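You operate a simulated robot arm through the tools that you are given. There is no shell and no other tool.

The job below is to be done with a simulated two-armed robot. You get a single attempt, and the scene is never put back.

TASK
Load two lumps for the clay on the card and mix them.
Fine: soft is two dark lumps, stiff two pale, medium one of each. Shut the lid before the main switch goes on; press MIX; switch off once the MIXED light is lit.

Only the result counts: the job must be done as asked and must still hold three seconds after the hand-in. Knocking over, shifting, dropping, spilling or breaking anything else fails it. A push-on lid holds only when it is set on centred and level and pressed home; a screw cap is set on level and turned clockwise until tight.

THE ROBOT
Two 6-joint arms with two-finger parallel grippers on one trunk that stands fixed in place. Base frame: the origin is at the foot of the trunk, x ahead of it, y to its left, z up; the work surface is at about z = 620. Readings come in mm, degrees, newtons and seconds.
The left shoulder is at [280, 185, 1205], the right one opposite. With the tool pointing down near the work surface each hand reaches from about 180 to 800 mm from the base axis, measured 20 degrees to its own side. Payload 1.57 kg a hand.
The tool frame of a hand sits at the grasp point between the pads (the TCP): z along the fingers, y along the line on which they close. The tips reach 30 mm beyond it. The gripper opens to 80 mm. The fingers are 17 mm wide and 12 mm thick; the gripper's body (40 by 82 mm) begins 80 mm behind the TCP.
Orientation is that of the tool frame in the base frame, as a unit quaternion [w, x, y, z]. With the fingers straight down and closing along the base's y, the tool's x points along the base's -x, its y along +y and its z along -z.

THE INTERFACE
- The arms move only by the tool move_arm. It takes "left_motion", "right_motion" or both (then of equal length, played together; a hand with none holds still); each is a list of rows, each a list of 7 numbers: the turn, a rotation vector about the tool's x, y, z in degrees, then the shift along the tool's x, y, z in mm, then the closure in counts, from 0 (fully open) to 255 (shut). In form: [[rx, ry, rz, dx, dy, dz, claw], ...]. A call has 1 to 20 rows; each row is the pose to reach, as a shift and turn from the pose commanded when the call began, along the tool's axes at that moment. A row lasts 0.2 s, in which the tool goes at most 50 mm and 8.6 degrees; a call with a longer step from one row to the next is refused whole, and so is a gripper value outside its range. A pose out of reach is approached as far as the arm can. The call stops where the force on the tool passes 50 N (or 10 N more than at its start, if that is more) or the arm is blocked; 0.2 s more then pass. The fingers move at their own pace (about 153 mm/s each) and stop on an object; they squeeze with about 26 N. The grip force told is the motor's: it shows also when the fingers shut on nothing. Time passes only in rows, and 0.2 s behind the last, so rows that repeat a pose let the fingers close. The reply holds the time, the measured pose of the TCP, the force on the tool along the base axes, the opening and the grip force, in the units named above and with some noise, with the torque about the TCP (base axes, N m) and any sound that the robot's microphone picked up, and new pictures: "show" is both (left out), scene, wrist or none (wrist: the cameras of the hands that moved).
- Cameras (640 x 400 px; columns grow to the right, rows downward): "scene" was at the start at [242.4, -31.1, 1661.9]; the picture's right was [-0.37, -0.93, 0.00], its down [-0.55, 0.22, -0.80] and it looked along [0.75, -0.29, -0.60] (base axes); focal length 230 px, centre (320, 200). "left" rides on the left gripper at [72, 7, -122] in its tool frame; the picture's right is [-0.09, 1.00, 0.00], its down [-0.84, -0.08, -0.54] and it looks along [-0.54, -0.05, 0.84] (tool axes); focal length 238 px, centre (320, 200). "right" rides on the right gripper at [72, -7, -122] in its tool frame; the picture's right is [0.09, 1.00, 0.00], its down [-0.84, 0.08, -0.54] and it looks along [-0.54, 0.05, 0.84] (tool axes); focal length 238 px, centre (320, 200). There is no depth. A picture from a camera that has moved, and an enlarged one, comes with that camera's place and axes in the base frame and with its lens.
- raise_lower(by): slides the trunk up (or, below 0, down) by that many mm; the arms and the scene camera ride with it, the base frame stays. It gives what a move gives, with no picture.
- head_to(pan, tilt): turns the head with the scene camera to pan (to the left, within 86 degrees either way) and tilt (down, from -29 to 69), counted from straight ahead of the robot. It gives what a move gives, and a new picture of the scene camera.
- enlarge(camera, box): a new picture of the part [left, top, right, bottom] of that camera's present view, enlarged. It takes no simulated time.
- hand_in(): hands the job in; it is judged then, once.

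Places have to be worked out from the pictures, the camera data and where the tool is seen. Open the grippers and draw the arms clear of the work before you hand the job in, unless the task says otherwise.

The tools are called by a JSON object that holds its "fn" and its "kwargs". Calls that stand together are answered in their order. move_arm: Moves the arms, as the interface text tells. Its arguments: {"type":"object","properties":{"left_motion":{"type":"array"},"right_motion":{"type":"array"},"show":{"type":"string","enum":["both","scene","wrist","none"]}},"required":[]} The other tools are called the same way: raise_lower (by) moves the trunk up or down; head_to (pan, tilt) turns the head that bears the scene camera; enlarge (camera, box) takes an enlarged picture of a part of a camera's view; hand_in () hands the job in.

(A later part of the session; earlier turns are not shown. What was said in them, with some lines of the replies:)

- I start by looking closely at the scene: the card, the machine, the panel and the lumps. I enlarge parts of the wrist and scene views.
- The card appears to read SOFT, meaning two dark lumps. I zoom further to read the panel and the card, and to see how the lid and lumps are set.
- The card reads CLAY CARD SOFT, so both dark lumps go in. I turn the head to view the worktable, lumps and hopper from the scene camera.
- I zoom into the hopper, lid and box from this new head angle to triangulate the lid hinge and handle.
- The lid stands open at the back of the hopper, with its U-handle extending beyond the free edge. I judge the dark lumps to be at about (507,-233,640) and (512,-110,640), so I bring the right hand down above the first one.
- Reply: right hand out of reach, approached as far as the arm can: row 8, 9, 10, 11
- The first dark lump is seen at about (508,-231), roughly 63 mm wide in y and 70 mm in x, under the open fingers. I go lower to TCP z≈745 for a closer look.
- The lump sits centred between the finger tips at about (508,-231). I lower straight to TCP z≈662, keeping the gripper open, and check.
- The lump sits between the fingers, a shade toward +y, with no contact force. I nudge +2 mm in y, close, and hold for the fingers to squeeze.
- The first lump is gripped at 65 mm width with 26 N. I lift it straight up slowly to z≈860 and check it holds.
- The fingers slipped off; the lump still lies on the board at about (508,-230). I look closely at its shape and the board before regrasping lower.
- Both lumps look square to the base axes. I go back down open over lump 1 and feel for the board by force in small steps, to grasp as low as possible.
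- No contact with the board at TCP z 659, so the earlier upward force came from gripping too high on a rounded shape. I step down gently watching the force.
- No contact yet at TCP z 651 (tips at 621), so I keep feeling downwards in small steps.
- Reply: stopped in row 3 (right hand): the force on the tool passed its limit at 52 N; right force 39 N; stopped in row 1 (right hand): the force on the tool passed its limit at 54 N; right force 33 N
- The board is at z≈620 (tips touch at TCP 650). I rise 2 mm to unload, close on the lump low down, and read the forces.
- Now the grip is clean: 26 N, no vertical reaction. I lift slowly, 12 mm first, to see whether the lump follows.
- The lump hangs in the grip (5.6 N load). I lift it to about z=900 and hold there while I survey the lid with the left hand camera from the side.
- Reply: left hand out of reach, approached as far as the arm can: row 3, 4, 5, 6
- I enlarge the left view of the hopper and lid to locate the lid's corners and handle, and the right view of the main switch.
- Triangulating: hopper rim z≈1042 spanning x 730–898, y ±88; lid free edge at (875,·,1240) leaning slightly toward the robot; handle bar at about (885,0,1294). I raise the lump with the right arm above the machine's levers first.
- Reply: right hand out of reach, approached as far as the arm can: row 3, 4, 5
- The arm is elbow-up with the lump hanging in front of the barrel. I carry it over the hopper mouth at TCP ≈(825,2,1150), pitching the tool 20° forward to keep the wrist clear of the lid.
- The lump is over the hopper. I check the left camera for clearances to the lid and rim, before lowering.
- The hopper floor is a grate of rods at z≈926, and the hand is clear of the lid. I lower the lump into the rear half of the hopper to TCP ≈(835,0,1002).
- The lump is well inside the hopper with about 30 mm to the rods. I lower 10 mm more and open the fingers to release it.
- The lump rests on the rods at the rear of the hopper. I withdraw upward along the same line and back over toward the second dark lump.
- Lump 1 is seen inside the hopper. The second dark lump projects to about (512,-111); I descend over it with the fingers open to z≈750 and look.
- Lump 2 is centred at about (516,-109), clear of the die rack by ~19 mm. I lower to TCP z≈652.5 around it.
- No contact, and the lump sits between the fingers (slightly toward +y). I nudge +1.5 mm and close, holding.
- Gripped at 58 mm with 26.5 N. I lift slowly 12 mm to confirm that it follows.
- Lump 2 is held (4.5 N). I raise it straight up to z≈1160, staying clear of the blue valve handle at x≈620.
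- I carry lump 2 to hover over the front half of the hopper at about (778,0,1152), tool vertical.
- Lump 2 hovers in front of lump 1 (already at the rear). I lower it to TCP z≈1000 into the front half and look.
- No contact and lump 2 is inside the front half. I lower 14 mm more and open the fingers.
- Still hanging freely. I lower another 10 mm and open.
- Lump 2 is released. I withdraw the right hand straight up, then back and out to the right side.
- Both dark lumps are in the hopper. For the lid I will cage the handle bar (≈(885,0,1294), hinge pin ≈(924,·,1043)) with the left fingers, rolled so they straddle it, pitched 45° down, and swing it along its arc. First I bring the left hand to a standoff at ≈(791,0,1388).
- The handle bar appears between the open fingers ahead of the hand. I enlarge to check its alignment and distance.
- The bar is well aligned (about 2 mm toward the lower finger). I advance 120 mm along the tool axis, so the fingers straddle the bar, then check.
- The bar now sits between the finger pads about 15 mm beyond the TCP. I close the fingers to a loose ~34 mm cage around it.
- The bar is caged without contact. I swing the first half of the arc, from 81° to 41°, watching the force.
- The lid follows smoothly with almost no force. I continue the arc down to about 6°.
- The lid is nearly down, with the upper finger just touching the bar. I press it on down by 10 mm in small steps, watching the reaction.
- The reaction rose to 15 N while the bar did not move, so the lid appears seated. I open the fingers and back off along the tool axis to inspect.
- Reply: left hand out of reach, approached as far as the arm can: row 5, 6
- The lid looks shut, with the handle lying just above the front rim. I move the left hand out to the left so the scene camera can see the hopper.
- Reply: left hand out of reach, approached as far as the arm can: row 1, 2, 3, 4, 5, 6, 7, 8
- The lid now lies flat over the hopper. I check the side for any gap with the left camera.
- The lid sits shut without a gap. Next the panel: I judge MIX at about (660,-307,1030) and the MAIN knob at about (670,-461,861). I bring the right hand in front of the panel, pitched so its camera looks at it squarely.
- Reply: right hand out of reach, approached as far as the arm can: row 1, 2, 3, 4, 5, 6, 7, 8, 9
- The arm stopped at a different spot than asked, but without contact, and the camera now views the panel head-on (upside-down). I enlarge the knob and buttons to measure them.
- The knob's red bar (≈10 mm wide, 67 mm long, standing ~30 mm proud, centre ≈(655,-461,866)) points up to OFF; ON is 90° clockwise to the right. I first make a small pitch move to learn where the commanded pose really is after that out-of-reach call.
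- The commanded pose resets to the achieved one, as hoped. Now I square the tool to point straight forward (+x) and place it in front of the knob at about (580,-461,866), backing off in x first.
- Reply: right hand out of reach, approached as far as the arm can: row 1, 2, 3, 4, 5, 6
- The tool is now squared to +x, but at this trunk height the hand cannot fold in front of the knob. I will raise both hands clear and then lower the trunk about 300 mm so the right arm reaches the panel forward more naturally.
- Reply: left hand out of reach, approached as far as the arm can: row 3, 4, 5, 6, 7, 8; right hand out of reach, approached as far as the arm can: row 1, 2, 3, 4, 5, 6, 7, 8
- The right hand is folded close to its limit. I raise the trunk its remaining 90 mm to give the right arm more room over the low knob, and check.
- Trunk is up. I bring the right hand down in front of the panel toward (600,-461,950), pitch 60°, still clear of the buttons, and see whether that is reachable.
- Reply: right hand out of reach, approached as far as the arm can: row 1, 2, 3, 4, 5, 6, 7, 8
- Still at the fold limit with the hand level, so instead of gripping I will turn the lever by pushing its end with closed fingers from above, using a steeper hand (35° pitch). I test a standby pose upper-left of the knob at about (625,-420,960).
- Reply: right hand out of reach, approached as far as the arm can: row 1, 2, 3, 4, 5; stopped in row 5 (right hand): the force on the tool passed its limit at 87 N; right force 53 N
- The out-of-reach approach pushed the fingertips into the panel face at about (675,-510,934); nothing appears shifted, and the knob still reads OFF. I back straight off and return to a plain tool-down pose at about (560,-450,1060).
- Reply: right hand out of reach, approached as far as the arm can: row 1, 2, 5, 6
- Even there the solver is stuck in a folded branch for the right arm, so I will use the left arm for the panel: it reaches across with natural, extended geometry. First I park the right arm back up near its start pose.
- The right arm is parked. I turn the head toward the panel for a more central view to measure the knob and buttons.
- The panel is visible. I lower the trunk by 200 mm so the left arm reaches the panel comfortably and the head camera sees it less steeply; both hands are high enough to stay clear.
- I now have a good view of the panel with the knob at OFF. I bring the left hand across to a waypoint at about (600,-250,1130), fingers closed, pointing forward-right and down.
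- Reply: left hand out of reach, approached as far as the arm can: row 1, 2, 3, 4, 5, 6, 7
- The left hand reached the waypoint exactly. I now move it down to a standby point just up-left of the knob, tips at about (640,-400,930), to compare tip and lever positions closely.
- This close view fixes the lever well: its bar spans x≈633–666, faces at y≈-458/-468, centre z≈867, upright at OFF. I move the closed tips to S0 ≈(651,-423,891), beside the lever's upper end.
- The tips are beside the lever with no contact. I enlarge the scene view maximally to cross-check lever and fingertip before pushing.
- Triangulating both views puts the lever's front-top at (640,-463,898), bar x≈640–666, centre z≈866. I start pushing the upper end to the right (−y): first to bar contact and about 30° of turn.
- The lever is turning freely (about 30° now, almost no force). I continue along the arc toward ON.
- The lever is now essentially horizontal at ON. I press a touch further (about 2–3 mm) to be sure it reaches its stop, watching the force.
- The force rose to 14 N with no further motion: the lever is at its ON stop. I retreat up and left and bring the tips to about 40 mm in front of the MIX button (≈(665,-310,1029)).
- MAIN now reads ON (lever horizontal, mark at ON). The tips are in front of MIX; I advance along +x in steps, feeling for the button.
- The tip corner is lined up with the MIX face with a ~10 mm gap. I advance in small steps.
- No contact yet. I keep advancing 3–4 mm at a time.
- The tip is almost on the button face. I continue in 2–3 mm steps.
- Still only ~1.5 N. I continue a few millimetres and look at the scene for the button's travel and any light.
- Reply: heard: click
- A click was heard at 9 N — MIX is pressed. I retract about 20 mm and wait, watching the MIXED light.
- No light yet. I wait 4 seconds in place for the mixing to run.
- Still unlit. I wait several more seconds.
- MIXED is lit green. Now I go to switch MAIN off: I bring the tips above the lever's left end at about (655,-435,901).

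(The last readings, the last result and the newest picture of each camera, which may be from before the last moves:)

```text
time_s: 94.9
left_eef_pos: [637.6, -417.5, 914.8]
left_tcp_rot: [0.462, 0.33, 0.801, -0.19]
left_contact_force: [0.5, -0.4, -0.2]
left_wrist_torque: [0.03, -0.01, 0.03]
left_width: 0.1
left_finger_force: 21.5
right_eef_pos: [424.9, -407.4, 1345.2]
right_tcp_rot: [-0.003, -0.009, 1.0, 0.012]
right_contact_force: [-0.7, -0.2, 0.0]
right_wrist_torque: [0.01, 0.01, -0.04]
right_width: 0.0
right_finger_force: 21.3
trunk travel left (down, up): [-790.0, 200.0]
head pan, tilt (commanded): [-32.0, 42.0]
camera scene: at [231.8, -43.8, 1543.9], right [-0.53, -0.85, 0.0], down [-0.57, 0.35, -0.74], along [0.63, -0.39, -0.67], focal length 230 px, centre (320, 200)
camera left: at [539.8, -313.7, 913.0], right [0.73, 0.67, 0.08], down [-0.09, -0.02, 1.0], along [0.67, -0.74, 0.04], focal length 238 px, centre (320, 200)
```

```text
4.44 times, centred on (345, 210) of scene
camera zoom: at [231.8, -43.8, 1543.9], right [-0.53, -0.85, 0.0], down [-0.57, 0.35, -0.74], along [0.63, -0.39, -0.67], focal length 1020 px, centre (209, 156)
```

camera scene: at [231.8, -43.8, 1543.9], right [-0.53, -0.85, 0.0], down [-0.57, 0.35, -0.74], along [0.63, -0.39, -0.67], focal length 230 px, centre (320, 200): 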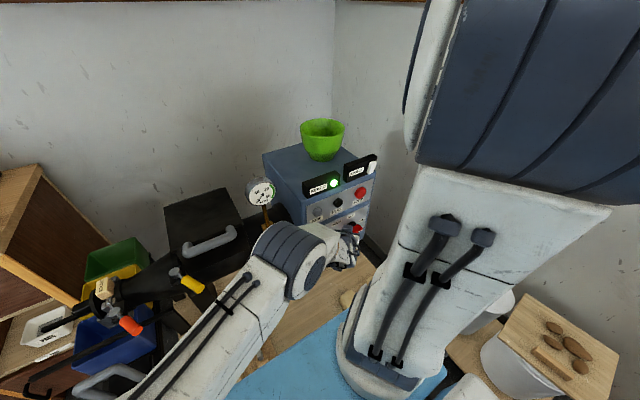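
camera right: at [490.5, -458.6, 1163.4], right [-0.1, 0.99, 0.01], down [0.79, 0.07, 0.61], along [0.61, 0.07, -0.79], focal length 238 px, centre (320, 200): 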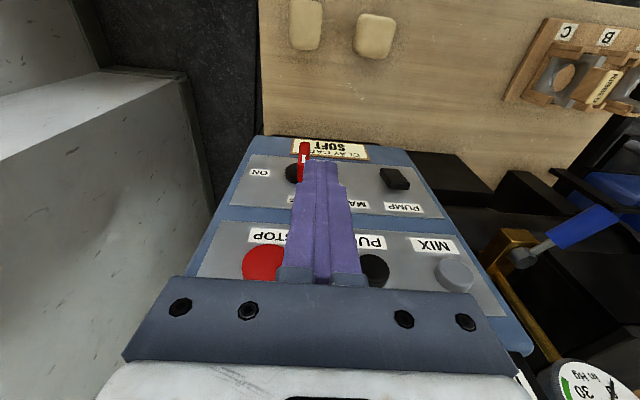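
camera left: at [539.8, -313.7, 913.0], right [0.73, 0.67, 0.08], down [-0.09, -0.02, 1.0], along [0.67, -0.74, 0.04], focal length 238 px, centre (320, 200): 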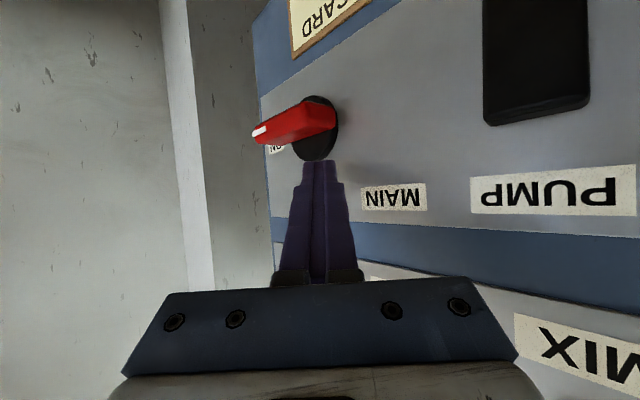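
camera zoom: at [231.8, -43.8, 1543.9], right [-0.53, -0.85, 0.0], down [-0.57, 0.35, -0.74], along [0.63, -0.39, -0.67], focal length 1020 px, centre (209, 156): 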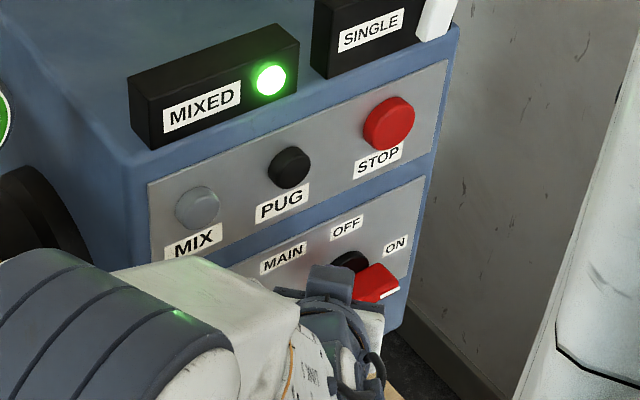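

The tips are above the lever's left end. I press that end down along its arc (counter-clockwise turn) for the first half toward OFF.

{"fn": "move_arm", "kwargs": {"left_motion": [[0, 0, 0, 9, -0.8, 6, 255], [0, 0, 0, 16.5, -1.1, 10.8, 255], [0, 0, 0, 21, -0.7, 13, 255], [0, 0, 0, 24.2, -0.7, 14.8, 255], [0, 0, 0, 27.6, -1.4, 17.6, 255], [0, 0, 0, 30.6, -2.7, 20.8, 255]], "show": "both"}}

{"fn": "enlarge", "kwargs": {"camera": "left", "box": [230, 40, 390, 200]}}

{"fn": "enlarge", "kwargs": {"camera": "scene", "box": [300, 165, 390, 255]}}

```text
time_s: 96.3
left_eef_pos: [636.4, -421.1, 876.7]
left_tcp_rot: [0.462, 0.33, 0.801, -0.189]
left_contact_force: [0.6, 2.9, -0.5]
left_wrist_torque: [0.07, -0.04, 0.06]
left_width: 0.0
left_finger_force: 21.4
right_eef_pos: [424.8, -407.3, 1345.9]
right_tcp_rot: [-0.002, -0.008, 1.0, 0.01]
right_contact_force: [-0.1, 0.4, -0.2]
right_wrist_torque: [-0.02, -0.01, 0.02]
right_width: 0.0
right_finger_force: 21.1
trunk travel left (down, up): [-790.0, 200.0]
head pan, tilt (commanded): [-32.0, 42.0]
camera scene: at [232.1, -43.6, 1543.8], right [-0.53, -0.85, 0.0], down [-0.57, 0.35, -0.74], along [0.63, -0.39, -0.67], focal length 230 px, centre (320, 200)
camera left: at [539.9, -317.3, 876.1], right [0.73, 0.67, 0.08], down [-0.09, -0.02, 1.0], along [0.67, -0.74, 0.04], focal length 238 px, centre (320, 200)
```

scene: 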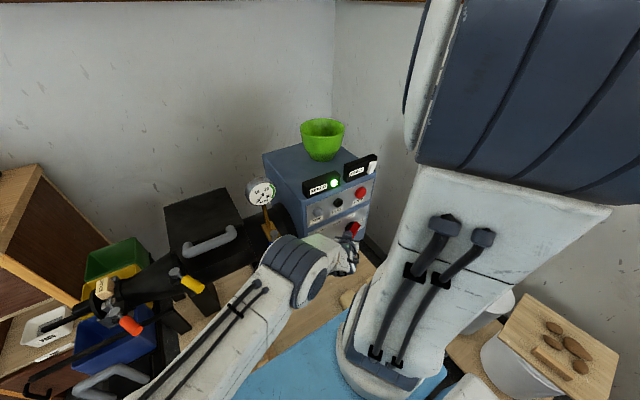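
left: 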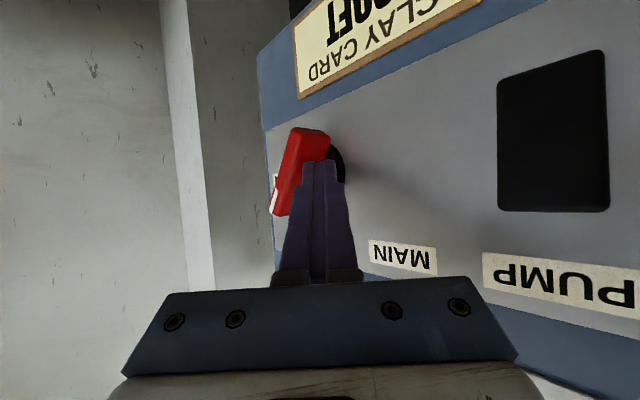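

```text
2.50 times, centred on (310, 120) of left
camera zoom: at [539.9, -317.3, 876.1], right [0.73, 0.67, 0.08], down [-0.09, -0.02, 1.0], along [0.67, -0.74, 0.04], focal length 596 px, centre (345, 400)
```

zoom: 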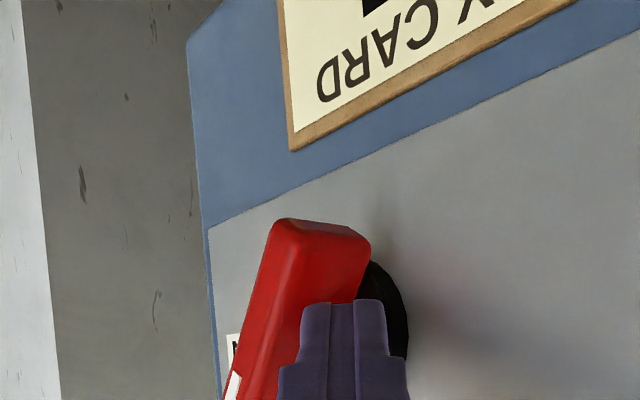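

```text
4.44 times, centred on (345, 210) of scene
camera zoom: at [232.1, -43.6, 1543.8], right [-0.53, -0.85, 0.0], down [-0.57, 0.35, -0.74], along [0.63, -0.39, -0.67], focal length 1020 px, centre (209, 156)
```

zoom: 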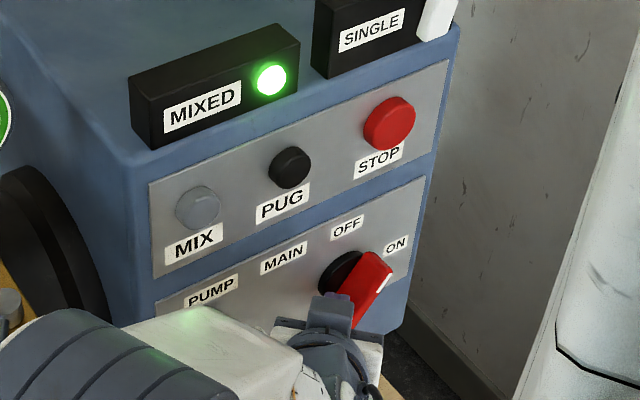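

The lever is turning back, about 35° left. I continue the arc pushing its lower end to the right (−y) toward upright OFF.

{"fn": "move_arm", "kwargs": {"left_motion": [[0, 0, 0, 1.9, -1.9, 3.3, 255], [0, 0, 0, 4.1, -3.7, 6.6, 255], [0, 0, 0, 9.3, -3.7, 9.6, 255], [0, 0, 0, 13.1, -4.7, 13, 255], [0, 0, 0, 14.5, -5.5, 14.6, 255]], "show": "both"}}

{"fn": "enlarge", "kwargs": {"camera": "left", "box": [230, 60, 390, 260]}}

{"fn": "enlarge", "kwargs": {"camera": "scene", "box": [300, 165, 390, 255]}}

```text
time_s: 97.1
left_eef_pos: [637.2, -423.5, 869.8]
left_tcp_rot: [0.465, 0.327, 0.8, -0.191]
left_contact_force: [-20.8, 37.1, 24.1]
left_wrist_torque: [-0.38, -0.16, -0.06]
left_width: 0.0
left_finger_force: 21.2
right_eef_pos: [423.0, -404.8, 1347.5]
right_tcp_rot: [0.0, -0.009, 1.0, 0.01]
right_contact_force: [0.8, -0.3, 0.5]
right_wrist_torque: [-0.04, -0.03, 0.0]
right_width: 0.0
right_finger_force: 20.9
trunk travel left (down, up): [-790.0, 200.0]
head pan, tilt (commanded): [-32.0, 42.0]
stopped in row 4 (left hand): the force on the tool passed its limit at 58 N (the readings are from after the stop); the commanded pose is now the measured one
camera scene: at [230.0, -40.9, 1544.6], right [-0.53, -0.85, 0.0], down [-0.57, 0.35, -0.74], along [0.63, -0.39, -0.67], focal length 230 px, centre (320, 200)
camera left: at [539.5, -321.2, 867.4], right [0.73, 0.68, 0.08], down [-0.09, -0.01, 1.0], along [0.68, -0.73, 0.05], focal length 238 px, centre (320, 200)
```

scene: 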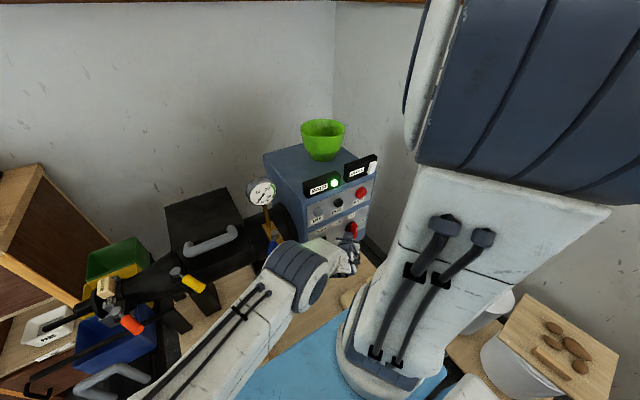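
left: 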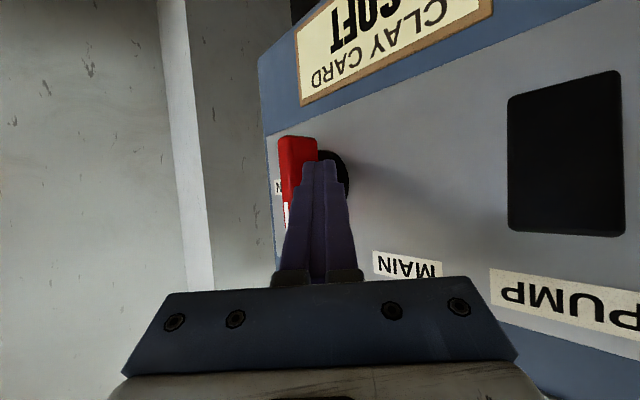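

```text
2.00 times, centred on (310, 160) of left
camera zoom: at [539.5, -321.2, 867.4], right [0.73, 0.68, 0.08], down [-0.09, -0.01, 1.0], along [0.68, -0.73, 0.05], focal length 477 px, centre (340, 280)
```

zoom: 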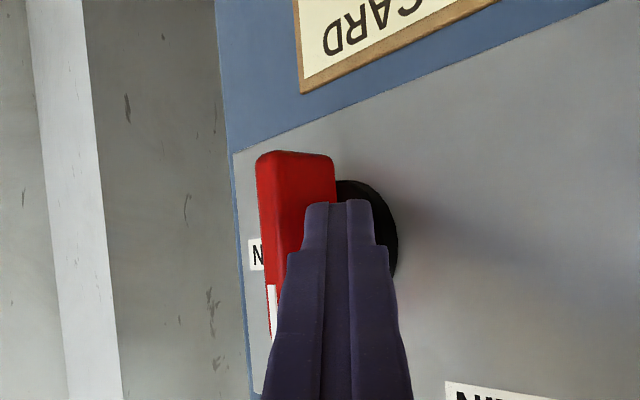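

```text
4.44 times, centred on (345, 210) of scene
camera zoom: at [230.0, -40.9, 1544.6], right [-0.53, -0.85, 0.0], down [-0.57, 0.35, -0.74], along [0.63, -0.39, -0.67], focal length 1020 px, centre (209, 156)
```

zoom: 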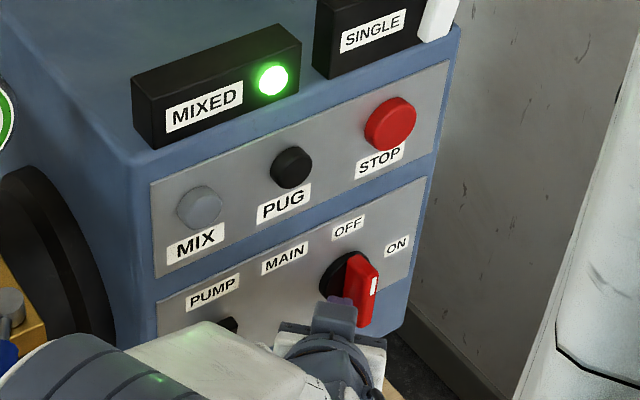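

The lever is upright again and hit its OFF stop firmly. I back straight off along the tool axis and check the switch.

{"fn": "move_arm", "kwargs": {"left_motion": [[0, 0, 0, 0, 2, -8, 255], [0, 0, 0, 0, 3, -40, 255], [0, 0, 0, 0, 3, -80, 255], [0, 0, 0, -10, 10, -115, 255]], "show": "both"}}

{"fn": "enlarge", "kwargs": {"camera": "left", "box": [200, 40, 440, 220]}}

{"fn": "enlarge", "kwargs": {"camera": "scene", "box": [300, 165, 390, 255]}}

```text
time_s: 98.1
left_eef_pos: [576.0, -352.2, 934.8]
left_tcp_rot: [0.464, 0.328, 0.8, -0.191]
left_contact_force: [-0.3, 0.2, -0.5]
left_wrist_torque: [-0.03, -0.05, 0.01]
left_width: 0.0
left_finger_force: 21.0
right_eef_pos: [425.3, -406.5, 1345.3]
right_tcp_rot: [-0.002, -0.008, 1.0, 0.011]
right_contact_force: [-1.0, -0.2, 0.6]
right_wrist_torque: [0.01, 0.02, -0.02]
right_width: 0.0
right_finger_force: 21.1
trunk travel left (down, up): [-790.0, 200.0]
head pan, tilt (commanded): [-32.0, 42.0]
camera scene: at [232.2, -43.7, 1543.8], right [-0.53, -0.85, 0.0], down [-0.57, 0.35, -0.74], along [0.63, -0.39, -0.67], focal length 230 px, centre (320, 200)
camera left: at [479.1, -248.8, 930.4], right [0.73, 0.68, 0.08], down [-0.09, -0.02, 1.0], along [0.67, -0.74, 0.05], focal length 238 px, centre (320, 200)
```

scene: 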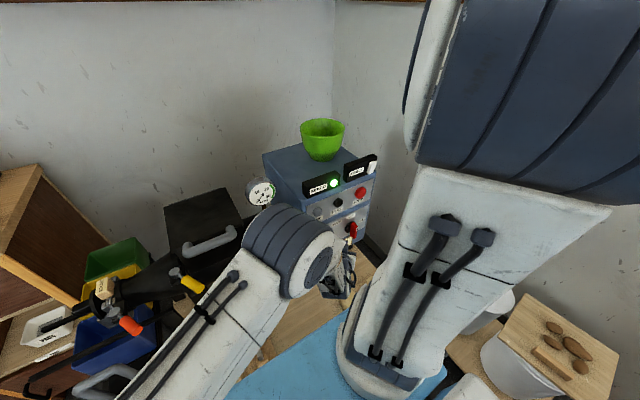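
left: 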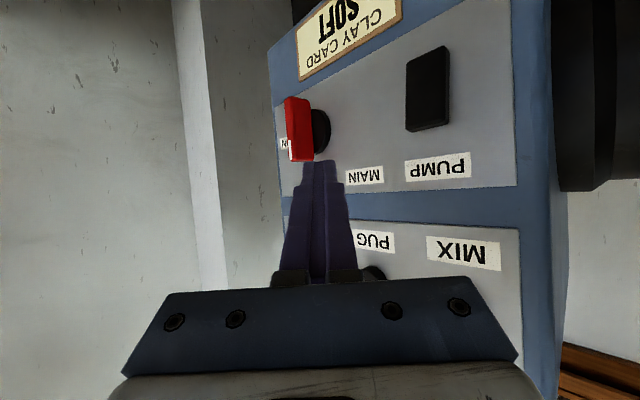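

```text
2.22 times, centred on (320, 130) of left
camera zoom: at [479.1, -248.8, 930.4], right [0.73, 0.68, 0.08], down [-0.09, -0.02, 1.0], along [0.67, -0.74, 0.05], focal length 530 px, centre (320, 356)
```

zoom: 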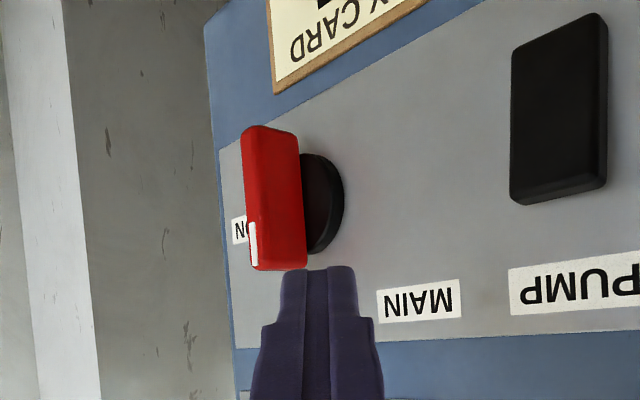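

```text
4.44 times, centred on (345, 210) of scene
camera zoom: at [232.2, -43.7, 1543.8], right [-0.53, -0.85, 0.0], down [-0.57, 0.35, -0.74], along [0.63, -0.39, -0.67], focal length 1020 px, centre (209, 156)
```

zoom: 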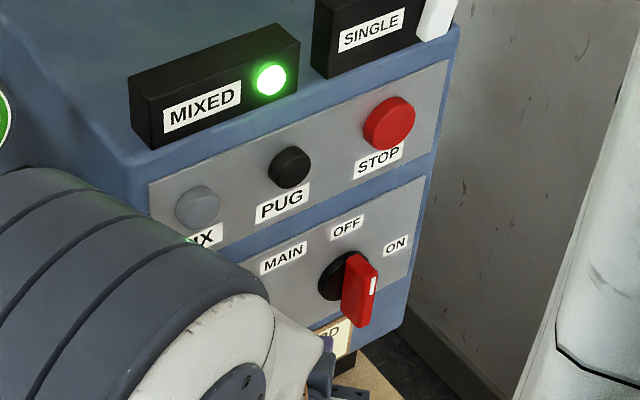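

MAIN is back upright at OFF, MIXED stays lit. I withdraw the left arm up and over to the left, and open both grippers.

{"fn": "move_arm", "kwargs": {"left_motion": [[0, 0, 0, -27.6, 13.2, -29, 255], [0, 0, 0, -55.1, 26.5, -57.9, 255], [0, 0, 0, -82.7, 39.7, -86.9, 255], [0, 0, 0, -102.3, 59.8, -113.1, 255], [0, 0, 0, -121.8, 79.8, -139.3, 255], [0, 0, 0, -141.4, 99.9, -165.5, 255], [0, 0, 0, -150.3, 130, -190.3, 255], [0, 0, 0, -159.1, 160.1, -215, 255], [0, 0, 0, -168, 190.2, -239.8, 255], [0, 0, 0, -176.8, 220.3, -264.6, 255], [0, 0, 0, -185.7, 250.4, -289.3, 255], [0, 0, 0, -194.5, 280.5, -314.1, 255], [0, 0, 0, -191.7, 310.6, -345.7, 255], [0, 0, 0, -188.8, 340.7, -377.4, 255], [0, 0, 0, -186, 370.9, -409, 200], [0, 0, 0, -183.2, 401, -440.6, 100], [0, 0, 0, -180.3, 431.1, -472.3, 0], [0, 0, 0, -177.5, 461.2, -503.9, 0]], "show": "both"}}

```text
time_s: 101.9
left_eef_pos: [556.5, -91.1, 1273.4]
left_tcp_rot: [0.465, 0.328, 0.801, -0.189]
left_contact_force: [-0.1, 1.0, 0.0]
left_wrist_torque: [0.02, -0.01, 0.0]
left_width: 80.0
left_finger_force: 0.0
left hand out of reach, approached as far as the arm can: row 8, 9, 10, 11, 12, 13, 14, 15, 16, 17, 18
right_eef_pos: [425.5, -407.7, 1345.4]
right_tcp_rot: [-0.002, -0.009, 1.0, 0.011]
right_contact_force: [-0.4, 0.2, 0.1]
right_wrist_torque: [-0.02, -0.02, -0.03]
right_width: 0.2
right_finger_force: 21.0
trunk travel left (down, up): [-790.0, 200.0]
head pan, tilt (commanded): [-32.0, 42.0]
camera scene: at [232.1, -43.6, 1543.8], right [-0.53, -0.85, 0.0], down [-0.57, 0.35, -0.74], along [0.63, -0.39, -0.67], focal length 230 px, centre (320, 200)
camera left: at [459.0, 12.0, 1271.8], right [0.73, 0.68, 0.08], down [-0.09, -0.02, 1.0], along [0.68, -0.73, 0.05], focal length 238 px, centre (320, 200)
```

scene: 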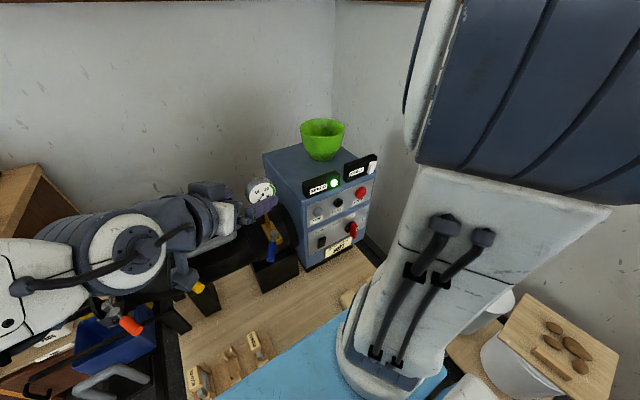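
left: 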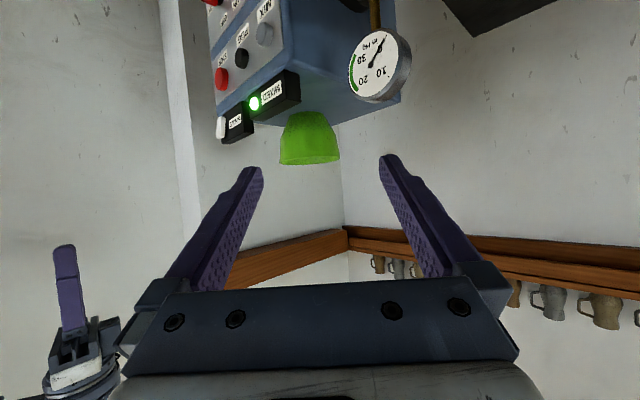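

The left hand stopped at its fold limit, clear of everything. I turn it back to a plain tool-down pose near its starting place, and open the right gripper too.

{"fn": "move_arm", "kwargs": {"left_motion": [[-2.6, 6.3, -4.5, -5.1, 6.4, -19.4, 0], [-5.2, 12.6, -9, -10.2, 12.8, -38.7, 0], [-7.8, 18.9, -13.6, -15.3, 19.2, -58.1, 0], [-10.4, 25.2, -18.1, -20.4, 25.6, -77.5, 0], [-13.1, 31.6, -22.6, -25.6, 32, -96.8, 0], [-15.7, 37.9, -27.1, -30.7, 38.4, -116.2, 0], [-18.3, 44.2, -31.7, -35.8, 44.8, -135.6, 0], [-20.9, 50.5, -36.2, -40.9, 51.2, -154.9, 0], [-23.5, 56.8, -40.7, -46, 57.6, -174.3, 0], [-23.5, 56.8, -40.7, -46, 57.6, -174.3, 0]], "right_motion": [[0, 0, 0, 0, 0, 0, 200], [0, 0, 0, 0, 0, 0, 100], [0, 0, 0, 0, 0, 0, 0], [0, 0, 0, 0, 0, 0, 0], [0, 0, 0, 0, 0, 0, 0], [0, 0, 0, 0, 0, 0, 0], [0, 0, 0, 0, 0, 0, 0], [0, 0, 0, 0, 0, 0, 0], [0, 0, 0, 0, 0, 0, 0], [0, 0, 0, 0, 0, 0, 0]], "show": "both"}}

{"fn": "enlarge", "kwargs": {"camera": "scene", "box": [300, 165, 390, 255]}}

```text
time_s: 104.1
left_eef_pos: [504.0, 39.6, 1403.1]
left_tcp_rot: [0.0, -0.003, 1.0, -0.001]
left_contact_force: [0.4, -0.1, -0.2]
left_wrist_torque: [-0.01, 0.01, 0.01]
left_width: 79.7
left_finger_force: 0.0
left hand out of reach, approached as far as the arm can: row 1, 2, 3, 4, 5
right_eef_pos: [424.6, -405.9, 1346.0]
right_tcp_rot: [-0.002, -0.009, 1.0, 0.01]
right_contact_force: [-0.5, 0.2, -0.1]
right_wrist_torque: [0.01, 0.02, 0.01]
right_width: 80.0
right_finger_force: 0.1
trunk travel left (down, up): [-790.0, 200.0]
head pan, tilt (commanded): [-32.0, 42.0]
camera scene: at [232.2, -43.6, 1543.8], right [-0.53, -0.85, 0.0], down [-0.57, 0.35, -0.74], along [0.63, -0.39, -0.67], focal length 230 px, centre (320, 200)
camera right: at [354.4, -418.5, 1467.4], right [-0.11, 0.99, 0.02], down [0.84, 0.08, 0.54], along [0.54, 0.08, -0.84], focal length 238 px, centre (320, 200)
camera left: at [431.4, 44.9, 1524.5], right [0.09, 1.0, 0.0], down [0.84, -0.07, 0.54], along [0.54, -0.05, -0.84], focal length 238 px, centre (320, 200)
```

scene: 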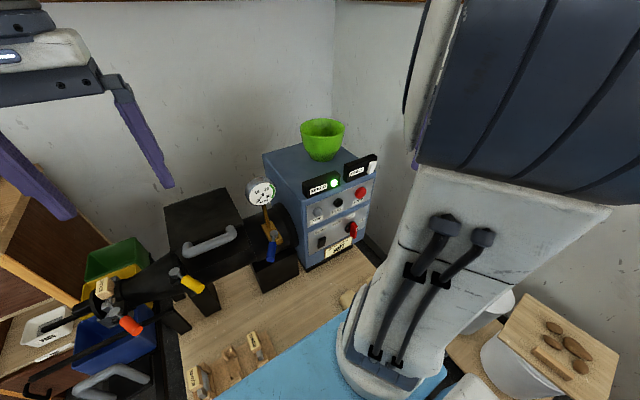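
right: 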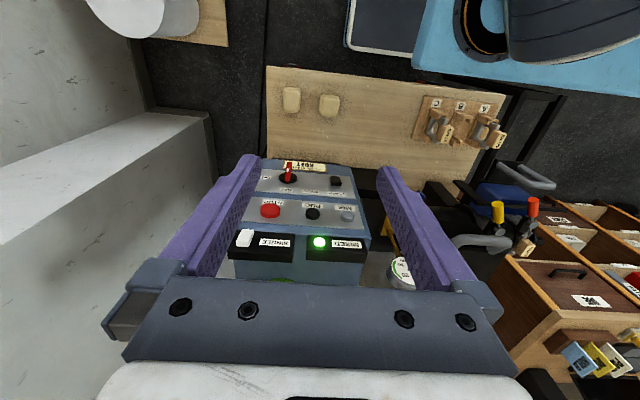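
left: 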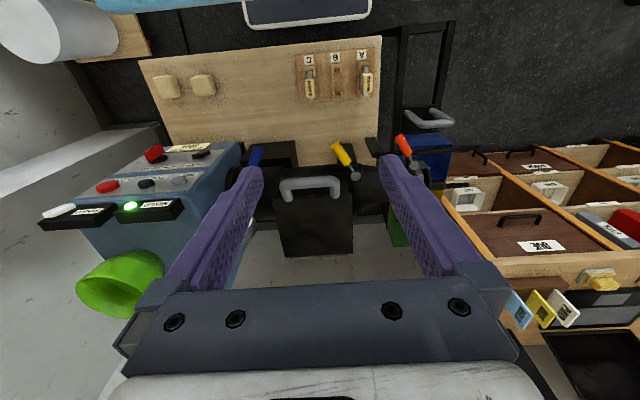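

```text
4.44 times, centred on (345, 210) of scene
camera zoom: at [232.2, -43.6, 1543.8], right [-0.53, -0.85, 0.0], down [-0.57, 0.35, -0.74], along [0.63, -0.39, -0.67], focal length 1020 px, centre (209, 156)
```

zoom: 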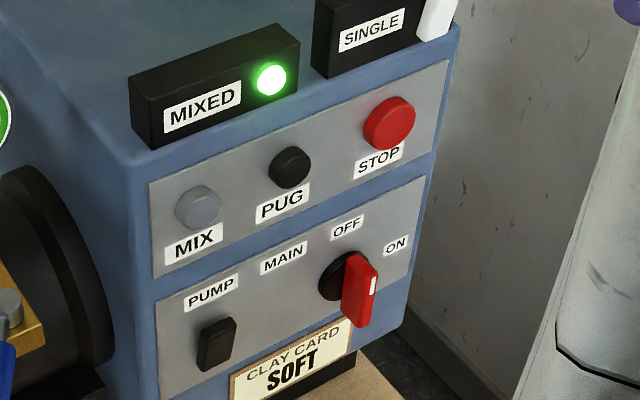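

Both pale lumps, levers, dies and the bowl are where they were. The lid is shut, MIXED is lit, MAIN is upright at OFF, the grippers are open and the arms are clear. I hand the job in.

{"fn": "hand_in", "kwargs": {}}

```text
The job is handed in.
```

The job is handed in: both dark lumps are loaded and mixed, as the card's "SOFT" calls for, and the machine is switched off. I have no verdict back yet.

- **Loading:** Both lumps are in the hopper. My first grip on the first lump slipped off while it was still on the board. I gripped it again lower down and it held.
- **Lid:** It was shut and lying flat on the hopper before the main switch was touched.
- **Mixing:** I turned MAIN to ON up to its stop and pressed MIX, which clicked. The MIXED light came on within about ten seconds.
- **Switching off:** I turned MAIN back to OFF up to its stop. The MIXED light stayed lit afterwards.

**Bump:** While trying to reach the main switch with the right arm, the closed fingertips pushed into the front of the control box at up to 87 N. I backed off at once. In the pictures afterwards the box, bowl, levers, dies and pale lumps looked undisturbed.

At hand-in both grippers were open and the arms were clear of the work.
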